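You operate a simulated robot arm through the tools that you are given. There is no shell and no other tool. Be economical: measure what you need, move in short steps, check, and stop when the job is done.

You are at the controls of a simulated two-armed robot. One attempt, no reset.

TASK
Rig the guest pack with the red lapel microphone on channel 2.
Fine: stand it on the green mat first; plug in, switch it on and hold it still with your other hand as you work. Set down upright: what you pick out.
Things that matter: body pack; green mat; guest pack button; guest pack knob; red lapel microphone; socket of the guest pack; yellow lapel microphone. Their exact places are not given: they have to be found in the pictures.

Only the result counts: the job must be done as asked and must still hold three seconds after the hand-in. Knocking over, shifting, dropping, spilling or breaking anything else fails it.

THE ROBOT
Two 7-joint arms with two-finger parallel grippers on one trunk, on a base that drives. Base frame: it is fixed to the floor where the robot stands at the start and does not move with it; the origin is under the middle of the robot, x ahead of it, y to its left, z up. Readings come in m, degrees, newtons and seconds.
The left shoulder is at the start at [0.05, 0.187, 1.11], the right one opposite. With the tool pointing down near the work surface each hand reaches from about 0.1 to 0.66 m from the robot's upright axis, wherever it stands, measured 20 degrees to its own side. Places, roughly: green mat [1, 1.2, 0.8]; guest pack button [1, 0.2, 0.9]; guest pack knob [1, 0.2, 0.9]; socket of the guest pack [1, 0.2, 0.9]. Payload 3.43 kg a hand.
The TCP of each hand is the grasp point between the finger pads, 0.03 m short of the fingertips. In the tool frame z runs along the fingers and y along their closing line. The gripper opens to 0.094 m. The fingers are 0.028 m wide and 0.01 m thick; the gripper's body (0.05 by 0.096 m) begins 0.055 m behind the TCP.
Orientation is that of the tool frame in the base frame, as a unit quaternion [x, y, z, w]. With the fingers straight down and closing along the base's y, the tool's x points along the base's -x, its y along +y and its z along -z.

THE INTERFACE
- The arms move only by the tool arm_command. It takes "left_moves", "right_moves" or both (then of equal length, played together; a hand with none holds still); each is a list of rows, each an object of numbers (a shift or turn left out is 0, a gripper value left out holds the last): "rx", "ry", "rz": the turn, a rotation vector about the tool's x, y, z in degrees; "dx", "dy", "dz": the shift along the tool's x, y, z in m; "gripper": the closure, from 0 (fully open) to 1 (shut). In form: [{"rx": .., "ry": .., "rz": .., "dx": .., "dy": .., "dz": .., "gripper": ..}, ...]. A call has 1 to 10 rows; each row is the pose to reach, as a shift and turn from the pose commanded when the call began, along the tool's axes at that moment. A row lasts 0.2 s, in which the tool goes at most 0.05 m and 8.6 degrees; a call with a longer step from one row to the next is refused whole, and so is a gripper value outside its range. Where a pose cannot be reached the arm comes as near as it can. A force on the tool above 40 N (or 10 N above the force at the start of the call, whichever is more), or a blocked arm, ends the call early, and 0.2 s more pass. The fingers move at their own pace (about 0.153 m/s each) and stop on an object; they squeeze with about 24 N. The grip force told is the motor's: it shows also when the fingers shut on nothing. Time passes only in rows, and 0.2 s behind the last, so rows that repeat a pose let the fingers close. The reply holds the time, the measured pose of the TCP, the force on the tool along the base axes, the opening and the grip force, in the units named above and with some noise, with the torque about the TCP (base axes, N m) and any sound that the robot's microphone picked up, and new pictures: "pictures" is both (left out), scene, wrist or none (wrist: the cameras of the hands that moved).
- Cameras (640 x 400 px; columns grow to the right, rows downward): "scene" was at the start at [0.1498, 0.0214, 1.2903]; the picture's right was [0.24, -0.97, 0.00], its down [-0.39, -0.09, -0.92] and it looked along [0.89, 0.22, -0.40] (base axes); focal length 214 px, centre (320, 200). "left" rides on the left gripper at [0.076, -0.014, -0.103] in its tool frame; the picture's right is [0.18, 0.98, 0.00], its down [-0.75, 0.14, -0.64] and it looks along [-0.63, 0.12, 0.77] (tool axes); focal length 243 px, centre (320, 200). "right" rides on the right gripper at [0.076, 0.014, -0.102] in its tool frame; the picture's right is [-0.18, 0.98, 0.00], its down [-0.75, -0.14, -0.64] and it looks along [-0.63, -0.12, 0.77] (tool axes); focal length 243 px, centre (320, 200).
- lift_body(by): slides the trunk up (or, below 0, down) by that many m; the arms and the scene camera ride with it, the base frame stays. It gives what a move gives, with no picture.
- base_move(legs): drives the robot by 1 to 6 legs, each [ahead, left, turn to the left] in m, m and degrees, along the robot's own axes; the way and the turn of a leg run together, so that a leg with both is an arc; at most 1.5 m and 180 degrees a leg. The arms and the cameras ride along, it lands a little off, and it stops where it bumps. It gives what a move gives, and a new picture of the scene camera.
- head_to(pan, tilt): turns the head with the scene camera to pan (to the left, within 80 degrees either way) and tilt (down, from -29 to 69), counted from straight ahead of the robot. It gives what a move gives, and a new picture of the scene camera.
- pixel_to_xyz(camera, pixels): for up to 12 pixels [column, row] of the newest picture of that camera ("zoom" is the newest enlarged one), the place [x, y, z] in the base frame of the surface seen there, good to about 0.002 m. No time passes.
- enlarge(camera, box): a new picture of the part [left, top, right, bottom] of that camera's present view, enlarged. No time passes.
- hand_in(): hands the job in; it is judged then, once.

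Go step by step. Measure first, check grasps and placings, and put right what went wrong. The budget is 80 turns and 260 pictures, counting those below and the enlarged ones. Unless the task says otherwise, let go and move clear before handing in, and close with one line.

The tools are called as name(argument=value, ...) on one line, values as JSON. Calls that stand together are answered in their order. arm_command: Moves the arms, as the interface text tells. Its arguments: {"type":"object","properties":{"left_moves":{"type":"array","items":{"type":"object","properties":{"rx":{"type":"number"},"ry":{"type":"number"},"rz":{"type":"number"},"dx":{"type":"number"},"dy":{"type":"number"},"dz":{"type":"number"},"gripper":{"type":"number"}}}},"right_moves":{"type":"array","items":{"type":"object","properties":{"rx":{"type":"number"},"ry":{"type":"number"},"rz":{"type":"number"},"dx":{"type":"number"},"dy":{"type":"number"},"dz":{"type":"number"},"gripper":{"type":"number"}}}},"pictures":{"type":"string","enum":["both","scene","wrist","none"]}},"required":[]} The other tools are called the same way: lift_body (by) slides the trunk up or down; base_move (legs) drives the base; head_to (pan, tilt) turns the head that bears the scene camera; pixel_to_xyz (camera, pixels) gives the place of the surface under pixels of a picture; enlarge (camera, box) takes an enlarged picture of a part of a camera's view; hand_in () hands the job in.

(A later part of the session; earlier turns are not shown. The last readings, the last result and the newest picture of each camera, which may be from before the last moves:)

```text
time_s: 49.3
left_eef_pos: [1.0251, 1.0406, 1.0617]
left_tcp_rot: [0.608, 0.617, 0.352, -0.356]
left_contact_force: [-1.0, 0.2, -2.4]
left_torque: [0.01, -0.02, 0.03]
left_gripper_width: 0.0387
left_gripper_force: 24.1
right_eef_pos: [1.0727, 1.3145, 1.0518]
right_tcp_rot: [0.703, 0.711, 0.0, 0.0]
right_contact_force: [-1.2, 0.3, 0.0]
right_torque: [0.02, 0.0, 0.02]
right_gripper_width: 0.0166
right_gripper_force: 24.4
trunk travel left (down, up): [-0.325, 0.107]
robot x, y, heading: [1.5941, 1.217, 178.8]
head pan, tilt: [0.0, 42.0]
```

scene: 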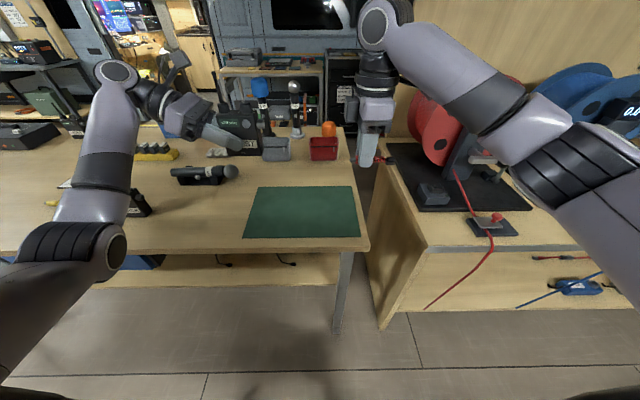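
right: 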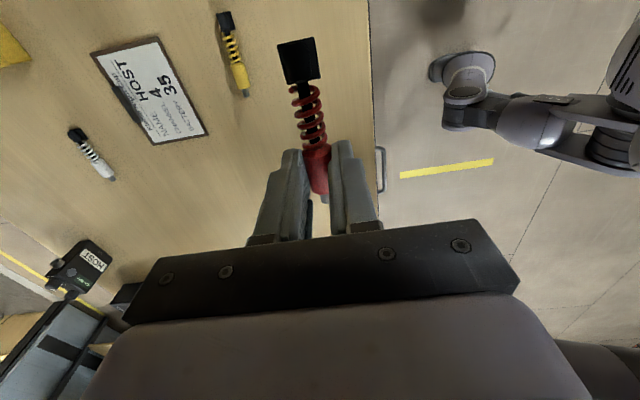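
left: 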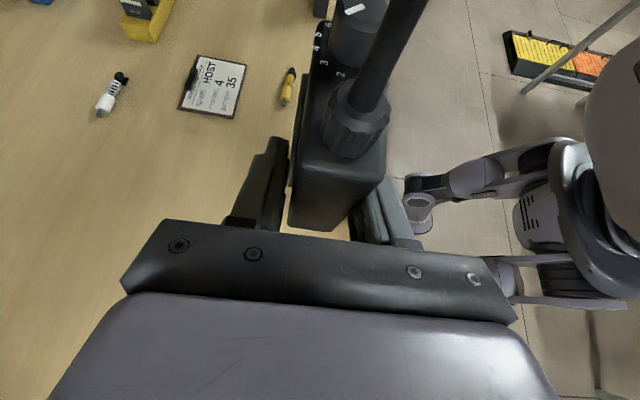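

The mat is visible at (302,212). I'll measure its corners and the surroundings, and check the pack's state.

pixel_to_xyz(camera="scene", pixels=[[258, 188], [352, 187], [359, 236], [244, 236], [300, 210], [240, 171], [195, 180], [145, 205], [370, 163]])

enlarge(camera="scene", box=[190, 90, 290, 170])

enlarge(camera="left", box=[220, 0, 460, 260])

```text
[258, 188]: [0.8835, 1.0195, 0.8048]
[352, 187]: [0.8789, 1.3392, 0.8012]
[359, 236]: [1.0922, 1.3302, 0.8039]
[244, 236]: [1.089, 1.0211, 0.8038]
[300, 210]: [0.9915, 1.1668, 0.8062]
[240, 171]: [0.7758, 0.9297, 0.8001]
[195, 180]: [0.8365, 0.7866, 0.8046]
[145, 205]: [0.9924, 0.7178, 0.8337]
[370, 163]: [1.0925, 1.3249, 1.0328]
```

```text
5.00 times, centred on (240, 130) of scene
```

zoom: 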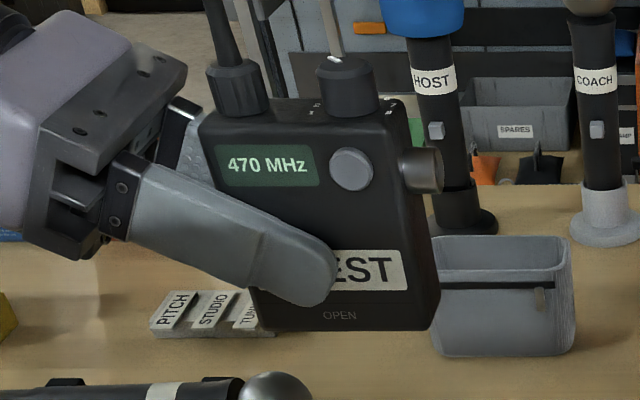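

```text
1.54 times, centred on (340, 130) of left
```

zoom: 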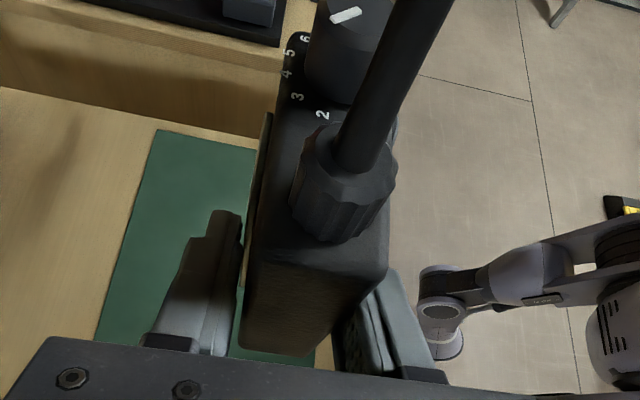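

Mat spans x 0.88–1.09, y 1.02–1.335. The pack hangs straight; I'll lower it onto the mat so it stands at y≈1.07–1.145, stopping just above contact.

arm_command(left_moves=[{"dx": -0.0267, "dy": -0.0041, "dz": 0.024, "gripper": 1}, {"dx": -0.0535, "dy": -0.0082, "dz": 0.0481, "gripper": 1}, {"dx": -0.0802, "dy": -0.0122, "dz": 0.0722, "gripper": 1}, {"dx": -0.1069, "dy": -0.0163, "dz": 0.0962, "gripper": 1}, {"dx": -0.1337, "dy": -0.0204, "dz": 0.1203, "gripper": 1}, {"dx": -0.1604, "dy": -0.0245, "dz": 0.1443, "gripper": 1}], pictures="scene")

enlarge(camera="scene", box=[220, 140, 340, 240])

```text
time_s: 50.7
left_eef_pos: [0.9998, 1.0842, 0.8528]
left_tcp_rot: [0.607, 0.616, 0.352, -0.357]
left_contact_force: [-0.6, -0.2, -2.4]
left_torque: [-0.04, 0.02, -0.01]
left_gripper_width: 0.0387
left_gripper_force: 24.0
right_eef_pos: [1.0718, 1.3152, 1.0511]
right_tcp_rot: [0.703, 0.711, 0.0, 0.001]
right_contact_force: [0.8, 1.3, -0.3]
right_torque: [-0.04, -0.04, -0.03]
right_gripper_width: 0.0165
right_gripper_force: 24.0
trunk travel left (down, up): [-0.325, 0.107]
robot x, y, heading: [1.5925, 1.2161, 179.2]
head pan, tilt: [0.0, 42.0]
```

scene: 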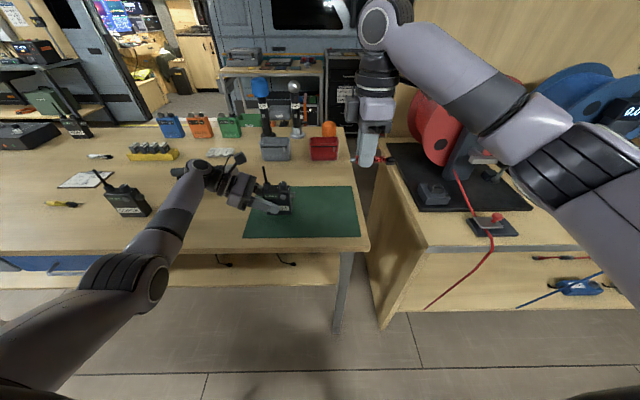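

```text
4.00 times, centred on (280, 190) of scene
```

zoom: 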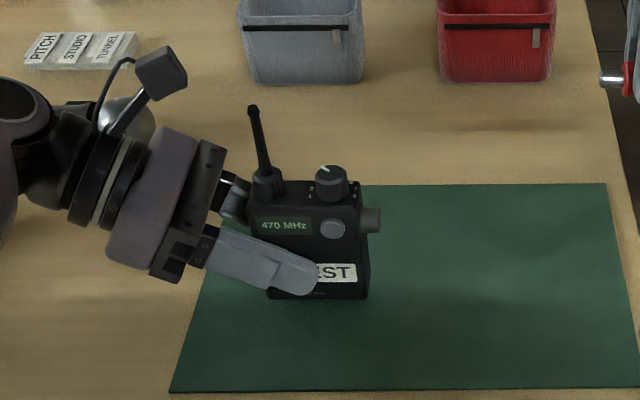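

The pack hovers a few mm above the mat. I'll lower about 6 mm more in small steps and watch the force.

arm_command(left_moves=[{"dx": -0.0017, "dz": 0.001, "gripper": 1}, {"dx": -0.0035, "dz": 0.002, "gripper": 1}, {"dx": -0.0048, "dz": 0.0028, "gripper": 1}, {"dx": -0.0048, "dz": 0.0028, "gripper": 1}], pictures="none")

enlarge(camera="scene", box=[250, 170, 310, 220])

pixel_to_xyz(camera="zoom", pixels=[[240, 350], [400, 350], [460, 200]])

```text
time_s: 51.7
left_eef_pos: [1.0018, 1.0839, 0.8459]
left_tcp_rot: [0.608, 0.616, 0.353, -0.356]
left_contact_force: [0.2, 0.5, -2.9]
left_torque: [-0.03, 0.02, 0.02]
left_gripper_width: 0.0385
left_gripper_force: 23.7
right_eef_pos: [1.0713, 1.3154, 1.0516]
right_tcp_rot: [0.704, 0.71, 0.001, 0.001]
right_contact_force: [0.2, 0.9, 0.4]
right_torque: [-0.03, -0.02, 0.01]
right_gripper_width: 0.0166
right_gripper_force: 24.1
trunk travel left (down, up): [-0.325, 0.107]
robot x, y, heading: [1.5948, 1.2189, 179.1]
head pan, tilt: [0.0, 42.0]
```

```text
8.00 times, centred on (280, 195) of scene
```

zoom: 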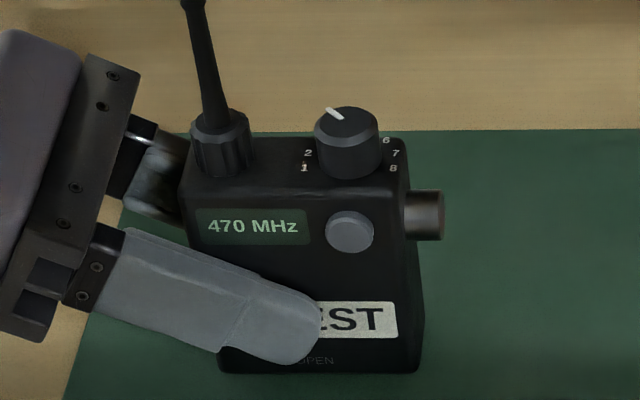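

```text
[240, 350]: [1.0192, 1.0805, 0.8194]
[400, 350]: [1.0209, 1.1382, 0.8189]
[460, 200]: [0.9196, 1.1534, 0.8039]
```

Force still shows the pack's weight hanging (−2.9 N). I'll press down another few mm.

arm_command(left_moves=[{"dx": -0.0009, "dz": 0.0005, "gripper": 1}, {"dx": -0.0017, "dz": 0.001, "gripper": 1}, {"dx": -0.0026, "dz": 0.0015, "gripper": 1}, {"dx": -0.0026, "dz": 0.0015, "gripper": 1}], pictures="none")

```text
time_s: 52.7
left_eef_pos: [1.0009, 1.0856, 0.8464]
left_tcp_rot: [0.607, 0.616, 0.351, -0.359]
left_contact_force: [-3.1, -4.2, 11.5]
left_torque: [0.03, -0.06, 0.0]
left_gripper_width: 0.0383
left_gripper_force: 23.4
right_eef_pos: [1.0733, 1.315, 1.0516]
right_tcp_rot: [0.703, 0.711, -0.001, 0.0]
right_contact_force: [1.3, 0.1, 0.4]
right_torque: [-0.03, 0.0, -0.01]
right_gripper_width: 0.0166
right_gripper_force: 23.7
trunk travel left (down, up): [-0.325, 0.107]
robot x, y, heading: [1.5941, 1.218, 179.1]
head pan, tilt: [0.0, 42.0]
```

The pack now bears on the mat (+11.5 N). I'll hold it there with the left hand and bring the right hand with the mic to a pre-insertion point beside the socket.

arm_command(right_moves=[{"dx": -0.0178, "dy": -0.0152, "dz": 0.0283, "gripper": 1}, {"dx": -0.0357, "dy": -0.0304, "dz": 0.0566, "gripper": 1}, {"dx": -0.0535, "dy": -0.0456, "dz": 0.085, "gripper": 1}, {"dx": -0.0714, "dy": -0.0608, "dz": 0.1133, "gripper": 1}, {"dx": -0.0892, "dy": -0.076, "dz": 0.1416, "gripper": 1}], pictures="both")

enlarge(camera="right", box=[240, 40, 400, 240])

enlarge(camera="scene", box=[250, 160, 330, 220])

```text
time_s: 53.9
left_eef_pos: [1.0016, 1.0857, 0.8458]
left_tcp_rot: [0.608, 0.616, 0.35, -0.358]
left_contact_force: [-7.8, -5.1, 16.5]
left_torque: [0.25, 0.0, 0.17]
left_gripper_width: 0.0385
left_gripper_force: 24.3
right_eef_pos: [1.0111, 1.2368, 0.9178]
right_tcp_rot: [0.704, 0.711, -0.001, -0.001]
right_contact_force: [-0.9, -0.6, -0.6]
right_torque: [0.0, -0.01, 0.01]
right_gripper_width: 0.0166
right_gripper_force: 24.1
right hand out of reach, approached as far as the arm can: row 5
trunk travel left (down, up): [-0.325, 0.107]
robot x, y, heading: [1.5905, 1.2158, 179.2]
head pan, tilt: [0.0, 42.0]
```

scene: 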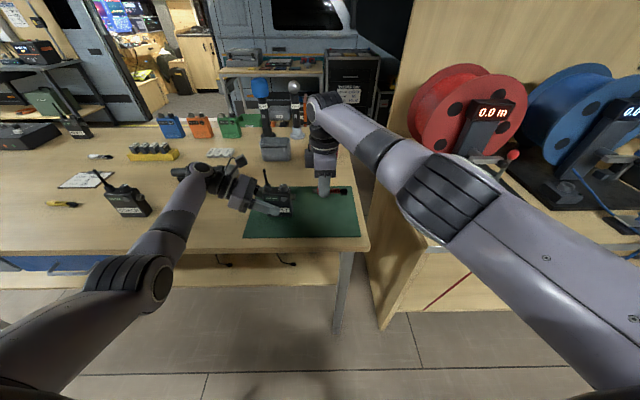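
right: 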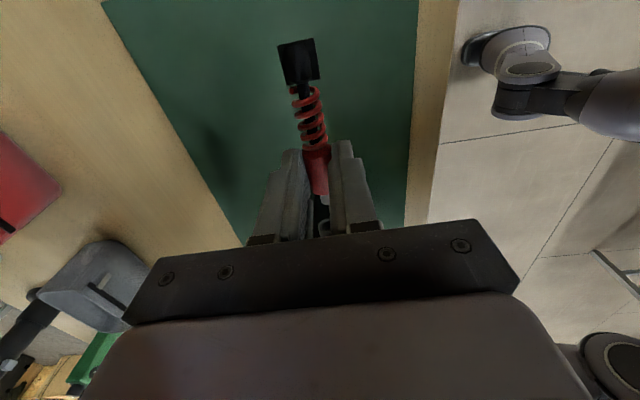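

```text
2.00 times, centred on (320, 140) of right
```

zoom: 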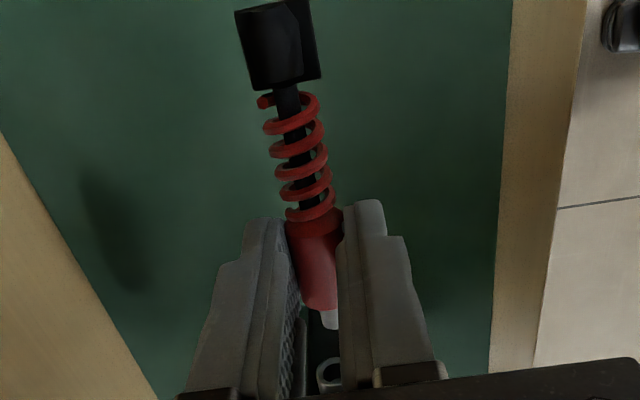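

```text
6.67 times, centred on (290, 190) of scene
```

zoom: 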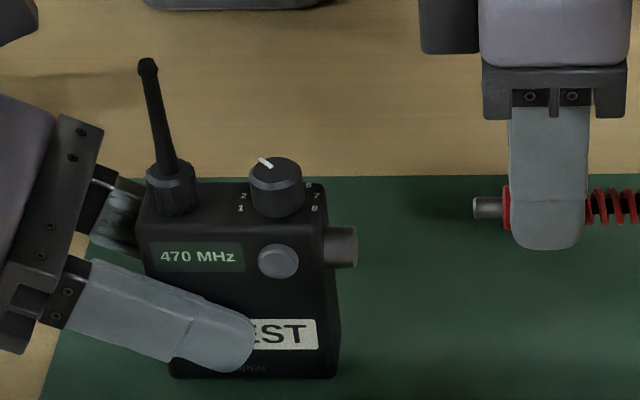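

The right hand ran out of reach (forward 0.58). I'll lift the pack a bit, retract the mic, and move the base 0.10 closer and 0.06 to its left, then set the pack down again.

arm_command(left_moves=[{"dx": 0.0173, "dz": -0.01, "gripper": 1}, {"dx": 0.0346, "dz": -0.02, "gripper": 1}, {"dx": 0.052, "dz": -0.03, "gripper": 1}], right_moves=[{"dx": 0.02, "dz": -0.01, "gripper": 1}, {"dx": 0.04, "dz": -0.03, "gripper": 1}, {"dx": 0.06, "dz": -0.05, "gripper": 1}], pictures="none")

base_move(legs=[[0.1, 0.06, 0.8]])

```text
time_s: 54.7
left_eef_pos: [1.001, 1.0855, 0.9025]
left_tcp_rot: [0.608, 0.617, 0.352, -0.355]
left_contact_force: [-0.4, 0.1, -0.7]
left_torque: [-0.06, 0.03, 0.01]
left_gripper_width: 0.0385
left_gripper_force: 23.9
right_eef_pos: [1.0099, 1.2969, 0.9664]
right_tcp_rot: [0.704, 0.71, 0.0, 0.0]
right_contact_force: [-0.1, 0.4, -0.9]
right_torque: [-0.03, 0.0, 0.0]
right_gripper_width: 0.0166
right_gripper_force: 24.1
trunk travel left (down, up): [-0.325, 0.107]
robot x, y, heading: [1.5967, 1.2197, 178.7]
head pan, tilt: [0.0, 42.0]
```

```text
time_s: 55.9
left_eef_pos: [0.9022, 1.0171, 0.902]
left_tcp_rot: [0.603, 0.621, 0.349, -0.358]
left_contact_force: [-0.6, -0.2, -2.2]
left_torque: [-0.02, 0.03, 0.03]
left_gripper_width: 0.0384
left_gripper_force: 24.0
right_eef_pos: [0.9085, 1.2299, 0.9659]
right_tcp_rot: [0.698, 0.716, 0.0, 0.0]
right_contact_force: [-0.9, 1.3, -0.4]
right_torque: [0.04, 0.01, 0.01]
right_gripper_width: 0.0164
right_gripper_force: 24.0
trunk travel left (down, up): [-0.325, 0.107]
robot x, y, heading: [1.4922, 1.1601, 180.0]
head pan, tilt: [0.0, 42.0]
```

scene: 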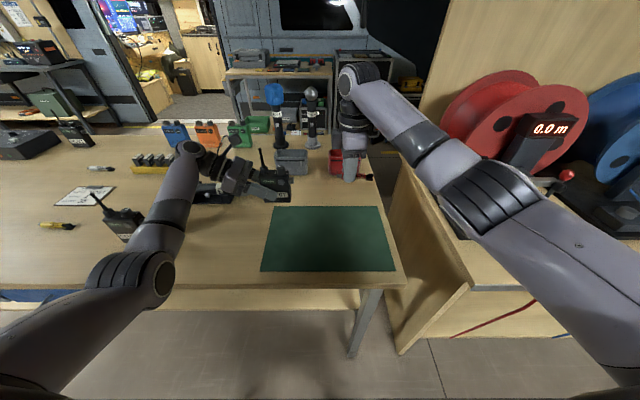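

Base moved as planned (x 1.492, heading 180). I'll return the pack over the mat at (1.015, 1.09) just above contact, square up yaw, and bring the mic to stand off at y≈1.27.

arm_command(left_moves=[{"dx": -0.0021, "dy": 0.0288, "dz": 0.0213, "rx": -0.37, "rz": 0.21, "gripper": 1}, {"dx": -0.0043, "dy": 0.0576, "dz": 0.0427, "rx": -0.73, "rz": 0.42, "gripper": 1}, {"dx": -0.0064, "dy": 0.0864, "dz": 0.064, "rx": -1.1, "rz": 0.64, "gripper": 1}, {"dx": -0.0085, "dy": 0.1152, "dz": 0.0853, "rx": -1.47, "rz": 0.85, "gripper": 1}, {"dx": -0.0085, "dy": 0.1152, "dz": 0.0853, "rx": -1.47, "rz": 0.85, "gripper": 1}], right_moves=[{"dx": 0.0094, "dy": 0.0261, "dz": 0.0115, "rz": 0.36, "gripper": 1}, {"dx": 0.0187, "dy": 0.0522, "dz": 0.023, "rz": 0.73, "gripper": 1}, {"dx": 0.0281, "dy": 0.0784, "dz": 0.0345, "rz": 1.1, "gripper": 1}, {"dx": 0.0374, "dy": 0.1045, "dz": 0.046, "rz": 1.46, "gripper": 1}, {"dx": 0.0374, "dy": 0.1045, "dz": 0.046, "rz": 1.46, "gripper": 1}], pictures="none")

```text
time_s: 57.1
left_eef_pos: [1.0173, 1.0932, 0.8533]
left_tcp_rot: [0.612, 0.611, 0.355, -0.354]
left_contact_force: [-0.6, -0.2, -2.7]
left_torque: [-0.02, -0.01, 0.0]
left_gripper_width: 0.0366
left_gripper_force: 24.0
right_eef_pos: [1.013, 1.2703, 0.9206]
right_tcp_rot: [0.708, 0.706, 0.0, 0.0]
right_contact_force: [0.2, 0.3, -0.9]
right_torque: [-0.02, -0.05, 0.0]
right_gripper_width: 0.0165
right_gripper_force: 24.4
trunk travel left (down, up): [-0.325, 0.107]
robot x, y, heading: [1.4958, 1.1563, 179.8]
head pan, tilt: [0.0, 42.0]
```

The left width changed slightly (0.0385→0.0366), so I'll check the pack's pose in enlarged pictures before lowering.

head_to(pan=0, tilt=48)

enlarge(camera="scene", box=[240, 130, 360, 220])

enlarge(camera="left", box=[220, 0, 460, 260])

```text
time_s: 57.8
left_eef_pos: [1.016, 1.0935, 0.853]
left_tcp_rot: [0.612, 0.612, 0.355, -0.353]
left_contact_force: [0.2, -1.2, -2.2]
left_torque: [-0.07, 0.03, -0.01]
left_gripper_width: 0.0368
left_gripper_force: 23.5
right_eef_pos: [1.0119, 1.2701, 0.9211]
right_tcp_rot: [0.708, 0.706, 0.001, 0.0]
right_contact_force: [-0.4, 0.1, 0.3]
right_torque: [-0.03, 0.02, 0.02]
right_gripper_width: 0.0167
right_gripper_force: 23.7
trunk travel left (down, up): [-0.325, 0.107]
robot x, y, heading: [1.4937, 1.1555, 180.1]
head pan, tilt: [0.0, 48.0]
```

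scene: 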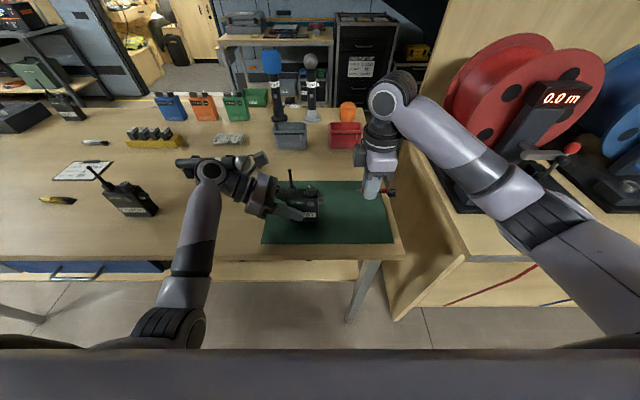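

```text
4.44 times, centred on (300, 175) of scene
```

zoom: 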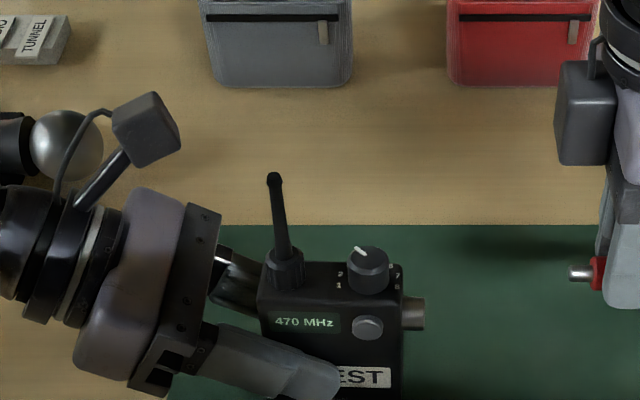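

```text
1.54 times, centred on (340, 130) of left
```

zoom: 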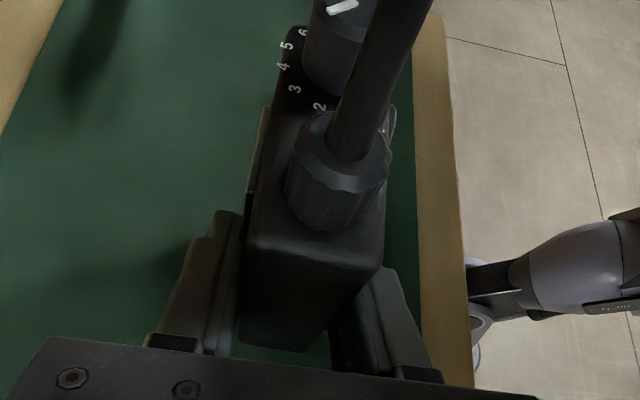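

Pack still sits well in the fingers. I'll lower it onto the mat, open slightly so it seats flat, then regrip.

arm_command(left_moves=[{"dx": -0.0026, "dz": 0.0015, "gripper": 1}, {"dx": -0.0052, "dz": 0.003, "gripper": 1}, {"dx": -0.0065, "dz": 0.00375, "gripper": 1}, {"dx": -0.0065, "dz": 0.00375, "gripper": 0.45}, {"dx": -0.0065, "dz": 0.00375, "gripper": 0.45}, {"dx": -0.0065, "dz": 0.00375, "gripper": 0.45}, {"dx": -0.0065, "dz": 0.00375, "gripper": 1}, {"dx": -0.0065, "dz": 0.00375, "gripper": 1}, {"dx": -0.0065, "dz": 0.00375, "gripper": 1}], pictures="none")

enlarge(camera="scene", box=[280, 160, 340, 220])

pixel_to_xyz(camera="zoom", pixels=[[330, 130], [250, 230], [140, 240], [310, 240], [300, 340], [340, 160], [340, 180], [335, 200], [320, 120], [235, 120]])

```text
time_s: 59.8
left_eef_pos: [1.0151, 1.09, 0.8453]
left_tcp_rot: [0.613, 0.612, 0.354, -0.353]
left_contact_force: [-0.7, 0.0, -1.0]
left_torque: [0.01, 0.05, -0.08]
left_gripper_width: 0.0367
left_gripper_force: 23.4
right_eef_pos: [1.0111, 1.2701, 0.9219]
right_tcp_rot: [0.708, 0.706, 0.0, 0.0]
right_contact_force: [-0.3, 0.0, -1.0]
right_torque: [-0.02, 0.01, 0.0]
right_gripper_width: 0.0166
right_gripper_force: 24.2
trunk travel left (down, up): [-0.325, 0.107]
robot x, y, heading: [1.4913, 1.1531, 179.8]
head pan, tilt: [0.0, 48.0]
```

```text
6.67 times, centred on (310, 190) of scene
```

zoom: 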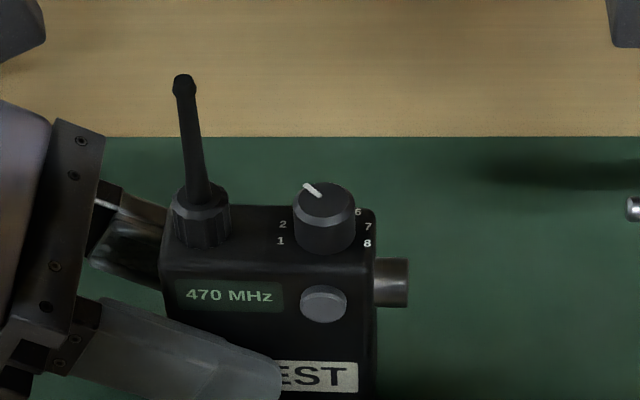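

```text
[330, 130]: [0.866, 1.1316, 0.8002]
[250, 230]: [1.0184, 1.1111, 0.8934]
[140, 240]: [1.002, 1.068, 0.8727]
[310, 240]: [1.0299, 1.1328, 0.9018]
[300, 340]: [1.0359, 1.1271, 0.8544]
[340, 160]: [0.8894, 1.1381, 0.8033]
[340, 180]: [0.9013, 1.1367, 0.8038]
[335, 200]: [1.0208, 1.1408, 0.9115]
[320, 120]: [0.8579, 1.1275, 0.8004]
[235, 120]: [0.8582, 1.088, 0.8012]
```

Seated. Now I'll measure socket and the mic tip precisely.

enlarge(camera="scene", box=[315, 170, 395, 230])

pixel_to_xyz(camera="scene", pixels=[[338, 201], [338, 203], [338, 205], [340, 201], [340, 203], [336, 200], [328, 205], [329, 190], [375, 191], [376, 191]])

pixel_to_xyz(camera="zoom", pixels=[[178, 244], [180, 252], [182, 262], [182, 270], [196, 250], [196, 262], [160, 250], [160, 262], [450, 165], [462, 168], [470, 160], [470, 180]])

```text
6.67 times, centred on (355, 200) of scene
```

zoom: 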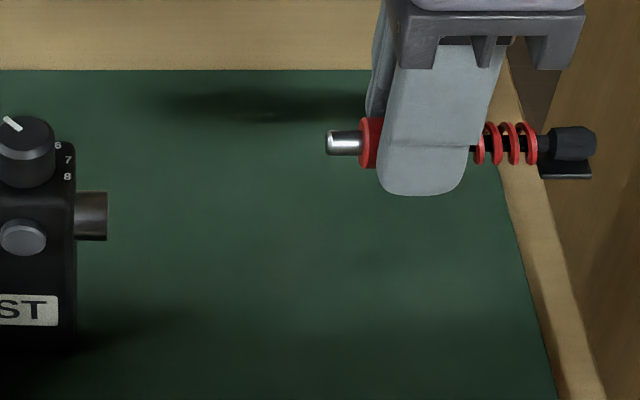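

```text
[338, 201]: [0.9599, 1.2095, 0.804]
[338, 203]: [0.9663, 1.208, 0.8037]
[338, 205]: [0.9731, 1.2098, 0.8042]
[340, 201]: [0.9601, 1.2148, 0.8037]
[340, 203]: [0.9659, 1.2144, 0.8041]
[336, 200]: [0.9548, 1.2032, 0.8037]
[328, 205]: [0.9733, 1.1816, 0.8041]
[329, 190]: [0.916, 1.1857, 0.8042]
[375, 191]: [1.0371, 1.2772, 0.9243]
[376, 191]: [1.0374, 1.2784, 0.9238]
```

```text
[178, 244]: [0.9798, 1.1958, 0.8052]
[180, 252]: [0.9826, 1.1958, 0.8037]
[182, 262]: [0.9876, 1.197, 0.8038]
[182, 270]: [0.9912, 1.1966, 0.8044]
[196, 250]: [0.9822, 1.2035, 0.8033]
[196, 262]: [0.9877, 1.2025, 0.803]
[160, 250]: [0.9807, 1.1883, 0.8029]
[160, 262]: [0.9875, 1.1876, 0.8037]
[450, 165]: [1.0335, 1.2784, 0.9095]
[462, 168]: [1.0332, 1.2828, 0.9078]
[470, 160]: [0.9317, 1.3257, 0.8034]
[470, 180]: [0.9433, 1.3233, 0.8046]
```

I'll sample the right zoom pixels: socket barrel (76–107, 192–240), plug (328–360, 131–155).

pixel_to_xyz(camera="zoom", pixels=[[92, 196], [92, 205], [92, 215], [92, 225], [92, 235], [104, 215], [332, 143], [345, 134], [345, 143], [345, 152], [370, 122], [370, 160]])

enlarge(camera="right", box=[280, 170, 360, 250])

```text
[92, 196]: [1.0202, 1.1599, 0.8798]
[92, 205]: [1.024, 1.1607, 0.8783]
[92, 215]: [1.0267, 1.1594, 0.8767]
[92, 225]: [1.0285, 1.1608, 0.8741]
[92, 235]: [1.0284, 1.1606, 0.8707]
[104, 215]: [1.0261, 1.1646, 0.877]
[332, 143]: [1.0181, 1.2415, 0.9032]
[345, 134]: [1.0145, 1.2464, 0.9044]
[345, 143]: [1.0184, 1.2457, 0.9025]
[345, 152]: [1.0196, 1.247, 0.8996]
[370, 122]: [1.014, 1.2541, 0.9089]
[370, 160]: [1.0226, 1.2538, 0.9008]
```

```text
5.00 times, centred on (320, 210) of right
```

zoom: 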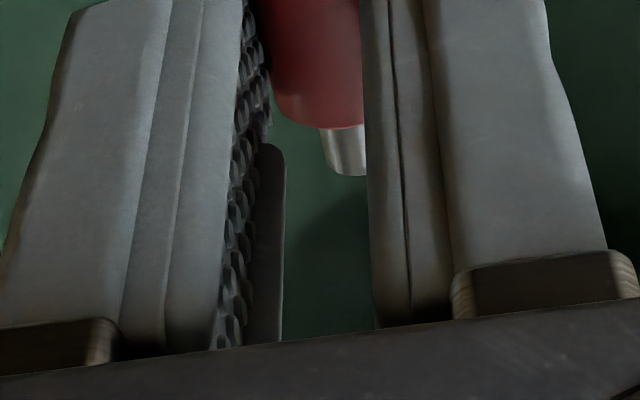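

Fits: socket axis (x 1.019, z 0.8707), end y≈1.166; plug axis (1.0137, 0.899), tip y≈1.2405. I'll shift to align and stop with the tip about 12 mm short.

arm_command(right_moves=[{"dx": 0, "dy": 0.0053, "dz": 0.0283, "gripper": 1}, {"dx": -0.02, "dy": 0.0053, "dz": 0.0283, "gripper": 1}, {"dx": -0.04, "dy": 0.0053, "dz": 0.0283, "gripper": 1}, {"dx": -0.062, "dy": 0.0053, "dz": 0.0283, "gripper": 1}, {"dx": -0.062, "dy": 0.0053, "dz": 0.0283, "gripper": 1}], pictures="wrist")

enlarge(camera="scene", box=[310, 170, 374, 220])

enlarge(camera="right", box=[280, 130, 380, 240])

```text
time_s: 61.0
left_eef_pos: [1.017, 1.0903, 0.845]
left_tcp_rot: [0.612, 0.612, 0.355, -0.353]
left_contact_force: [-0.4, -1.5, -0.6]
left_torque: [-0.04, 0.06, 0.02]
left_gripper_width: 0.0366
left_gripper_force: 23.8
right_eef_pos: [1.0162, 1.2069, 0.8936]
right_tcp_rot: [0.708, 0.706, -0.001, -0.001]
right_contact_force: [-0.7, 0.4, -0.8]
right_torque: [-0.05, 0.02, 0.02]
right_gripper_width: 0.0165
right_gripper_force: 23.8
trunk travel left (down, up): [-0.325, 0.107]
robot x, y, heading: [1.4954, 1.1565, 179.8]
head pan, tilt: [0.0, 48.0]
```

right: 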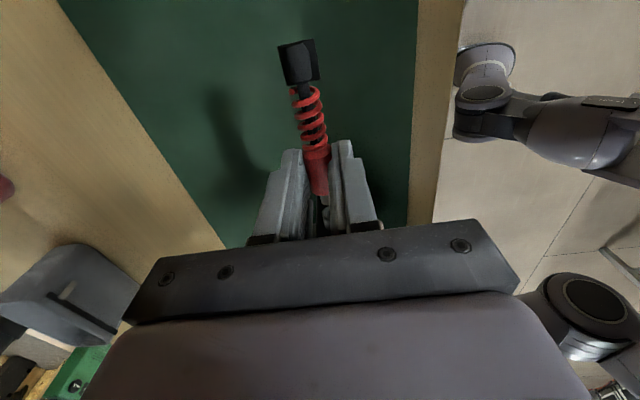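

```text
8.00 times, centred on (342, 195) of scene
```

zoom: 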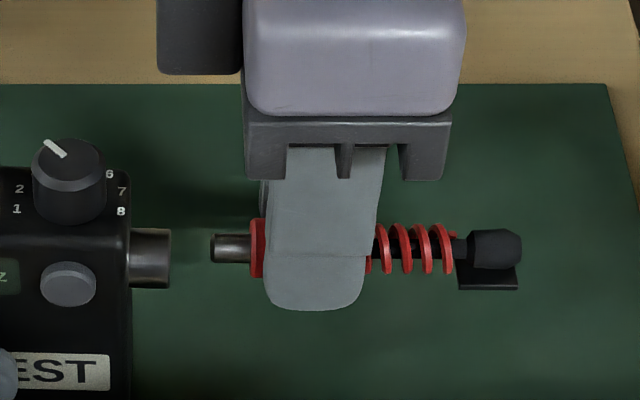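

```text
3.64 times, centred on (330, 185) of right
```

zoom: 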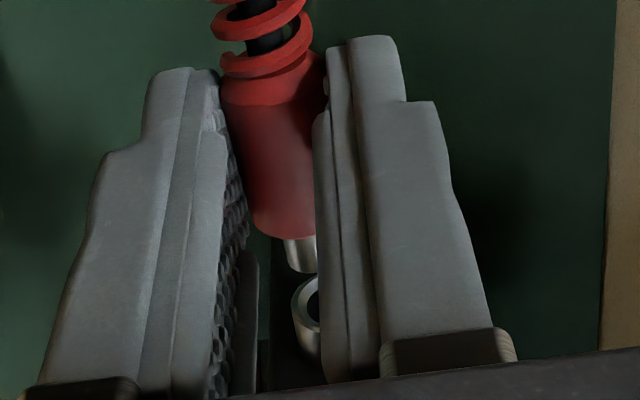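

The plug is near but seems ~1 px high relative to the socket in the scene. I'll remeasure both in finer zoom.

enlarge(camera="scene", box=[322, 190, 350, 212])

pixel_to_xyz(camera="scene", pixels=[[329, 199.5], [329, 201], [329, 203], [329, 205], [338, 199.5], [338, 200.5], [338, 201.5], [338, 202.3], [343, 198], [343, 200], [343, 202], [343, 204]])

```text
16.00 times, centred on (336, 201) of scene
```

zoom: 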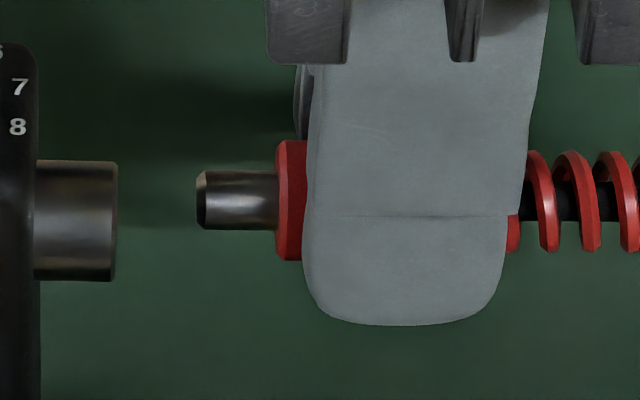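

```text
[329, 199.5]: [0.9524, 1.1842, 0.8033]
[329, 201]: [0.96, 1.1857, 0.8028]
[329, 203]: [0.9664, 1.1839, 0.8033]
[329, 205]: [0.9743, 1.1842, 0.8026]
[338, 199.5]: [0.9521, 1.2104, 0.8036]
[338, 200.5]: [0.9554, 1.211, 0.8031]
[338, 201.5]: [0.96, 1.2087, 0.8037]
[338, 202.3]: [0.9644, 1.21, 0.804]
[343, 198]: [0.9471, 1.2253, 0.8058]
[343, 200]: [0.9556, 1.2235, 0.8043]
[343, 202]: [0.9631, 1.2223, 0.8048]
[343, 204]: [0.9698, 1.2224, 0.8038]
```

pixel_to_xyz(camera="zoom", pixels=[[90, 168], [90, 190], [90, 221], [90, 250], [90, 275], [115, 221], [240, 176], [240, 200], [240, 224], [200, 200], [290, 150], [290, 250]])

```text
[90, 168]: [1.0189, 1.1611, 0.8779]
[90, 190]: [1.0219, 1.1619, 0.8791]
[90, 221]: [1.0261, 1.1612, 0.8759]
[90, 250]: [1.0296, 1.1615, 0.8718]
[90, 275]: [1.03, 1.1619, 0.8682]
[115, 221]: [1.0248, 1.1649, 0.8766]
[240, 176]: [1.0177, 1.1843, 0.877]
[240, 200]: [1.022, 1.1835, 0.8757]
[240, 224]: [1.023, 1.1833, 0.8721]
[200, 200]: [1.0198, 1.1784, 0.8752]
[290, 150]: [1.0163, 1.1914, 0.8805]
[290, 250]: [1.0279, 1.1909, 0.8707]
```

Fitted axes: socket (1.0212, 0.8694), plug (1.019, 0.8718). I'll correct +2.2 mm x, −2.4 mm z and insert gently partway.

arm_command(right_moves=[{"dy": 0.0022, "dz": 0.0024, "gripper": 1}, {"dx": -0.005, "dy": 0.0022, "dz": 0.0024, "gripper": 1}, {"dx": -0.009, "dy": 0.0022, "dz": 0.0024, "gripper": 1}, {"dx": -0.012, "dy": 0.0022, "dz": 0.0024, "gripper": 1}, {"dx": -0.015, "dy": 0.0022, "dz": 0.0024, "gripper": 1}], pictures="wrist")

enlarge(camera="scene", box=[312, 190, 340, 212])

```text
time_s: 62.2
left_eef_pos: [1.017, 1.0909, 0.8452]
left_tcp_rot: [0.612, 0.612, 0.355, -0.353]
left_contact_force: [-0.1, -1.5, 0.0]
left_torque: [0.09, 0.08, -0.08]
left_gripper_width: 0.0368
left_gripper_force: 24.5
right_eef_pos: [1.0204, 1.1927, 0.8893]
right_tcp_rot: [0.709, 0.706, 0.0, 0.0]
right_contact_force: [-1.5, 2.4, 0.0]
right_torque: [0.03, 0.02, 0.0]
right_gripper_width: 0.0166
right_gripper_force: 23.9
trunk travel left (down, up): [-0.325, 0.107]
robot x, y, heading: [1.4946, 1.1599, 179.7]
head pan, tilt: [0.0, 48.0]
```

right: 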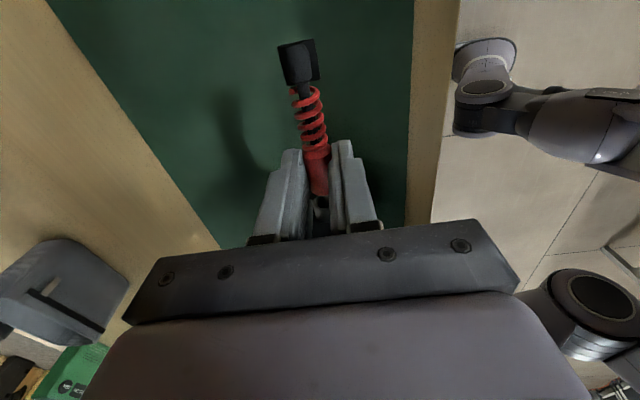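

```text
16.00 times, centred on (326, 201) of scene
```

zoom: 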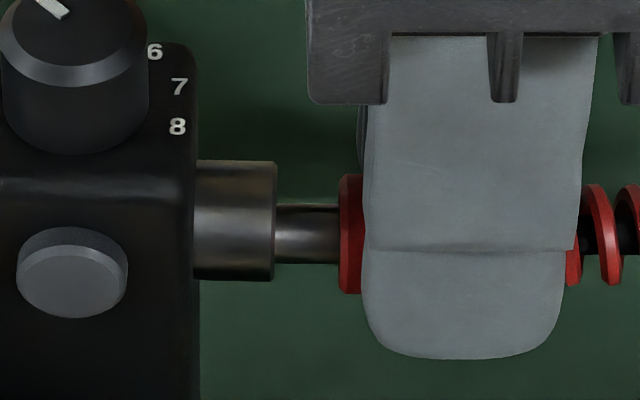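

Plug now appears about 0.75 px low (centre row 233 vs 221) with light contact. I'll back off 5 mm, correct −1.4 mm x, +1.1 mm z, and recheck.

arm_command(right_moves=[{"dx": 0.004, "gripper": 1}, {"dx": 0.004, "dy": -0.0014, "dz": -0.0011, "gripper": 1}, {"dx": 0.004, "dy": -0.0014, "dz": -0.0011, "gripper": 1}], pictures="none")

enlarge(camera="scene", box=[312, 190, 340, 212])

pixel_to_xyz(camera="zoom", pixels=[[240, 165], [240, 190], [240, 221], [240, 250], [240, 275], [310, 200], [310, 222], [310, 245], [325, 200], [325, 222], [325, 245]])

enlarge(camera="right", box=[295, 150, 355, 230])

```text
time_s: 63.0
left_eef_pos: [1.0158, 1.0917, 0.8445]
left_tcp_rot: [0.613, 0.611, 0.355, -0.354]
left_contact_force: [1.3, -0.6, -0.5]
left_torque: [-0.02, 0.03, -0.02]
left_gripper_width: 0.0366
left_gripper_force: 23.2
right_eef_pos: [1.0178, 1.1964, 0.8906]
right_tcp_rot: [0.708, 0.706, 0.0, 0.001]
right_contact_force: [-0.1, 0.4, -0.4]
right_torque: [-0.02, 0.01, 0.01]
right_gripper_width: 0.0166
right_gripper_force: 24.0
trunk travel left (down, up): [-0.325, 0.107]
robot x, y, heading: [1.4949, 1.1594, 179.8]
head pan, tilt: [0.0, 48.0]
```

```text
16.00 times, centred on (326, 201) of scene
```

zoom: 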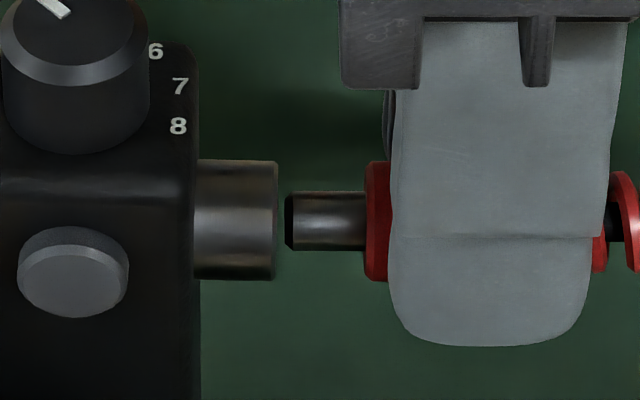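

```text
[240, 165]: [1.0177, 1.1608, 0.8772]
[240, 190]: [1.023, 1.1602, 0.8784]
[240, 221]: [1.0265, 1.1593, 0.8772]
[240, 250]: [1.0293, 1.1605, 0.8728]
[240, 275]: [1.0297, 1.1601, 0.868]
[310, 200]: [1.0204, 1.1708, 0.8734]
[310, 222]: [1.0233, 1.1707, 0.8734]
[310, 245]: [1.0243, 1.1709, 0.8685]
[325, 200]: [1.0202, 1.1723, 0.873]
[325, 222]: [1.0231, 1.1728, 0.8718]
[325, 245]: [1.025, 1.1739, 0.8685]
```

```text
5.00 times, centred on (325, 190) of right
```

zoom: 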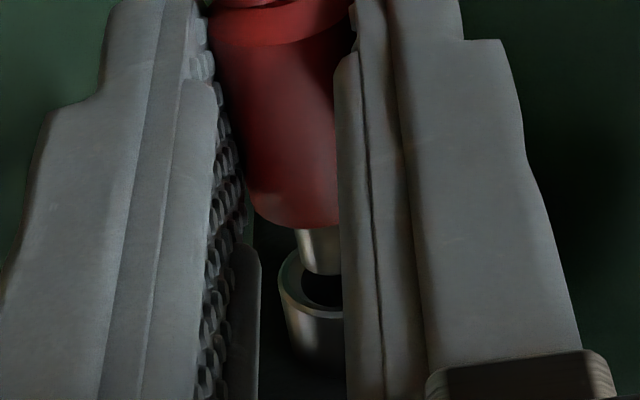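

Plug and socket are now centred (rows 220/220, depth within 1 mm). I'll push in along the axis in small steps.

arm_command(right_moves=[{"dx": -0.003, "gripper": 1}, {"dx": -0.006, "gripper": 1}, {"dx": -0.009, "gripper": 1}, {"dx": -0.011, "gripper": 1}, {"dx": -0.013, "gripper": 1}], pictures="none")

enlarge(camera="scene", box=[312, 190, 340, 212])

```text
time_s: 64.2
left_eef_pos: [1.0173, 1.0924, 0.8451]
left_tcp_rot: [0.612, 0.612, 0.355, -0.353]
left_contact_force: [0.7, -0.5, 0.3]
left_torque: [0.03, 0.0, 0.0]
left_gripper_width: 0.0366
left_gripper_force: 24.1
right_eef_pos: [1.0188, 1.1841, 0.8898]
right_tcp_rot: [0.709, 0.706, 0.0, 0.0]
right_contact_force: [-0.6, 0.3, 0.4]
right_torque: [-0.01, -0.02, -0.01]
right_gripper_width: 0.0165
right_gripper_force: 24.2
trunk travel left (down, up): [-0.325, 0.107]
robot x, y, heading: [1.4931, 1.1559, 180.1]
head pan, tilt: [0.0, 48.0]
```

```text
16.00 times, centred on (326, 201) of scene
```

zoom: 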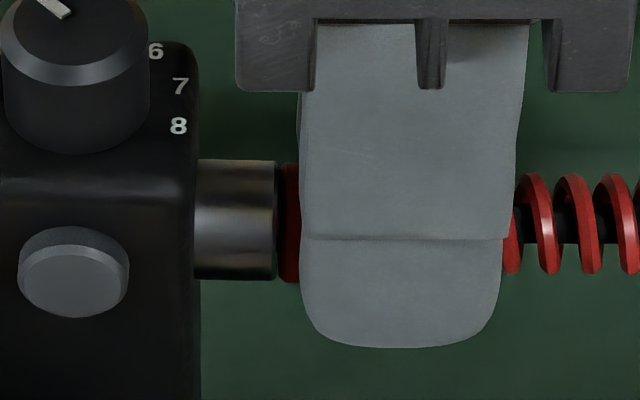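

Inserted nearly fully with no force. I'll push the last millimetres until it seats (force or click).

arm_command(right_moves=[{"dx": -0.001, "gripper": 1}, {"dx": -0.002, "gripper": 1}, {"dx": -0.003, "gripper": 1}, {"dx": -0.004, "gripper": 1}], pictures="none")

enlarge(camera="scene", box=[300, 180, 356, 220])

```text
time_s: 65.2
left_eef_pos: [1.0168, 1.09, 0.8445]
left_tcp_rot: [0.612, 0.613, 0.354, -0.353]
left_contact_force: [2.3, -15.0, 0.5]
left_torque: [0.54, 0.0, -0.07]
left_gripper_width: 0.0365
left_gripper_force: 24.0
right_eef_pos: [1.0183, 1.182, 0.8896]
right_tcp_rot: [0.709, 0.705, 0.001, -0.001]
right_contact_force: [-1.0, 15.4, -0.3]
right_torque: [0.35, 0.03, -0.14]
right_gripper_width: 0.0165
right_gripper_force: 24.3
trunk travel left (down, up): [-0.325, 0.107]
robot x, y, heading: [1.4941, 1.159, 180.5]
head pan, tilt: [0.0, 48.0]
```

```text
10.00 times, centred on (328, 200) of scene
```

zoom: 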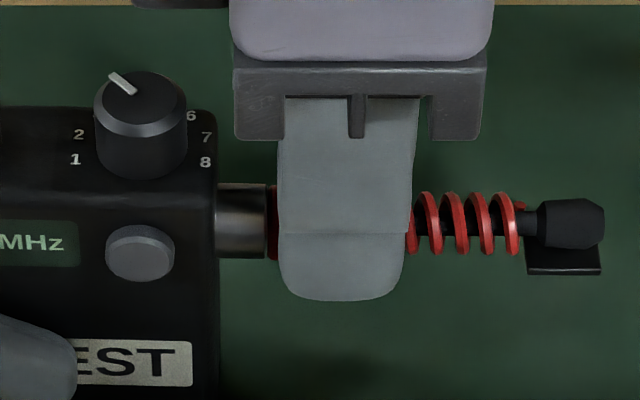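

The body abuts the socket with 15 N reaction. I'll push a little harder briefly to be sure it's seated, then release the mic.

arm_command(right_moves=[{"dx": -0.0015, "gripper": 1}, {"dx": -0.002, "gripper": 1}, {"dx": 0.002, "gripper": 1}, {"dx": 0.002, "gripper": 0.6}, {"dx": 0.002, "gripper": 0.6}], pictures="none")

enlarge(camera="scene", box=[300, 180, 356, 220])

```text
time_s: 66.4
left_eef_pos: [1.0165, 1.0913, 0.8449]
left_tcp_rot: [0.613, 0.611, 0.356, -0.352]
left_contact_force: [1.1, 1.2, -0.3]
left_torque: [-0.02, -0.02, -0.01]
left_gripper_width: 0.0365
left_gripper_force: 24.3
right_eef_pos: [1.0182, 1.1814, 0.8918]
right_tcp_rot: [0.707, 0.707, -0.001, 0.001]
right_contact_force: [-0.5, -0.2, -0.1]
right_torque: [0.01, -0.01, -0.01]
right_gripper_width: 0.0376
right_gripper_force: 0.1
trunk travel left (down, up): [-0.325, 0.107]
robot x, y, heading: [1.492, 1.1573, 179.9]
head pan, tilt: [0.0, 48.0]
```

```text
10.00 times, centred on (328, 200) of scene
```

zoom: 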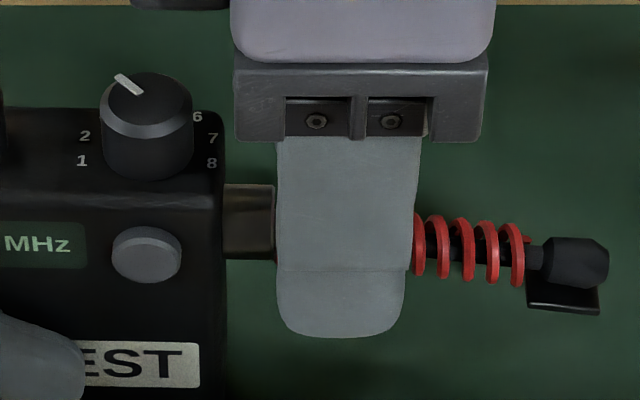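

Mic stays in the socket. I'll raise the right hand clear and re-measure the button and knob.

arm_command(right_moves=[{"dz": -0.03, "gripper": 0.6}, {"dz": -0.07, "gripper": 0.6}, {"dz": -0.11, "gripper": 1}, {"dz": -0.11, "dx": 0.03, "gripper": 1}, {"dz": -0.11, "dx": 0.06, "gripper": 1}], pictures="wrist")

enlarge(camera="scene", box=[280, 168, 360, 218])

pixel_to_xyz(camera="zoom", pixels=[[298, 276], [285, 276], [312, 276], [298, 268], [298, 285], [298, 160], [275, 160], [322, 160], [298, 150], [400, 260], [150, 250], [330, 235]])

enlarge(camera="right", box=[220, 60, 420, 240])

```text
time_s: 67.6
left_eef_pos: [1.0163, 1.092, 0.8461]
left_tcp_rot: [0.614, 0.611, 0.355, -0.352]
left_contact_force: [-0.1, 1.3, -0.2]
left_torque: [-0.09, 0.04, -0.05]
left_gripper_width: 0.0367
left_gripper_force: 24.3
right_eef_pos: [1.0194, 1.2422, 1.0012]
right_tcp_rot: [0.707, 0.707, 0.001, -0.001]
right_contact_force: [0.0, 0.2, -0.3]
right_torque: [-0.02, 0.03, 0.02]
right_gripper_width: 0.0
right_gripper_force: 24.1
trunk travel left (down, up): [-0.325, 0.107]
robot x, y, heading: [1.4916, 1.158, 179.9]
head pan, tilt: [0.0, 48.0]
```

right: 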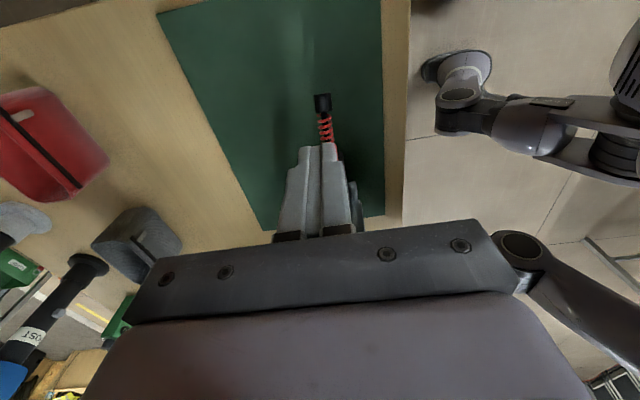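

```text
8.00 times, centred on (320, 193) of scene
```

zoom: 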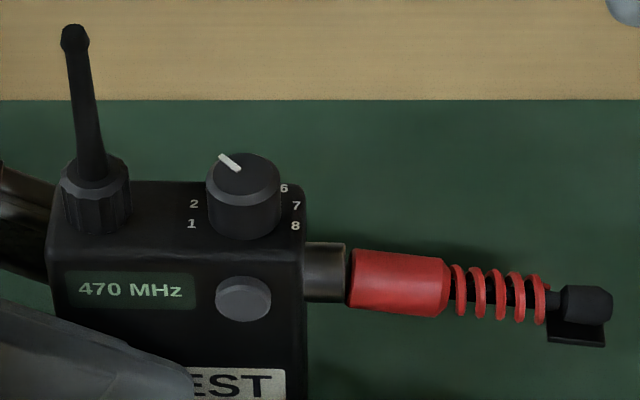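

```text
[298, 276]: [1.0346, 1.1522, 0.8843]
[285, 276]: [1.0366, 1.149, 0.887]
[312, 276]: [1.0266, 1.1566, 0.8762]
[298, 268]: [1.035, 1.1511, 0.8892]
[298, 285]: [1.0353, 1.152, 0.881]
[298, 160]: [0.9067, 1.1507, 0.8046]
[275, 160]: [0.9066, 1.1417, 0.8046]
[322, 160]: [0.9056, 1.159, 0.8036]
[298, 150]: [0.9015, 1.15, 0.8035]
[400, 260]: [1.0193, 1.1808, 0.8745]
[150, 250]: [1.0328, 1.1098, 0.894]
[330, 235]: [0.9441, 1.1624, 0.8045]
```

```text
2.22 times, centred on (320, 150) of right
```

zoom: 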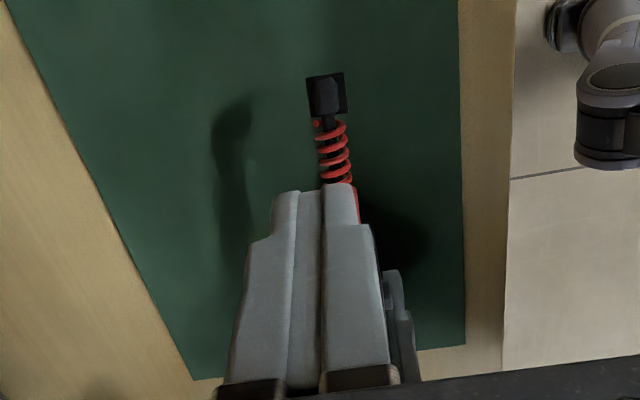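

The mic stays but droops a little. I'll zoom on the joint and button.

enlarge(camera="scene", box=[304, 192, 340, 214])

pixel_to_xyz(camera="zoom", pixels=[[110, 190], [80, 190], [140, 190], [110, 160], [110, 215], [300, 150], [300, 200], [400, 150], [400, 190], [400, 230], [500, 170], [500, 210]])

```text
16.00 times, centred on (322, 203) of scene
```

zoom: 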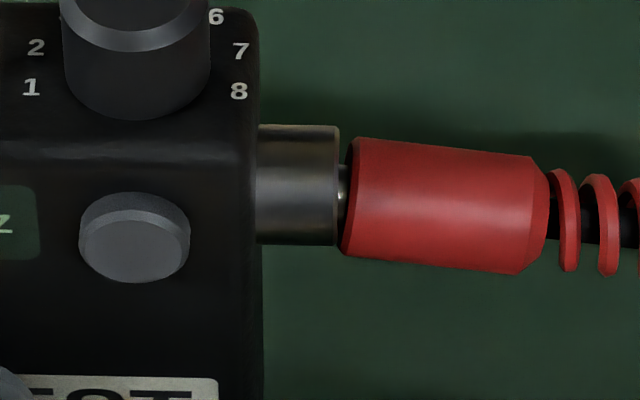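

```text
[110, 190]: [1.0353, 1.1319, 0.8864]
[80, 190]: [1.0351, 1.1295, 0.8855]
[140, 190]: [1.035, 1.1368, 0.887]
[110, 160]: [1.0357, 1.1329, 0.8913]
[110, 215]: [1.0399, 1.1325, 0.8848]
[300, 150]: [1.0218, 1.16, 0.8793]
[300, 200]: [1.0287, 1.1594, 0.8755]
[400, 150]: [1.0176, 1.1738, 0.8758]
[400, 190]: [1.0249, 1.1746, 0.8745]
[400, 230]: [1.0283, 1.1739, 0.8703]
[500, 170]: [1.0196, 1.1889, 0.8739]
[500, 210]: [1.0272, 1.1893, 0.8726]
```

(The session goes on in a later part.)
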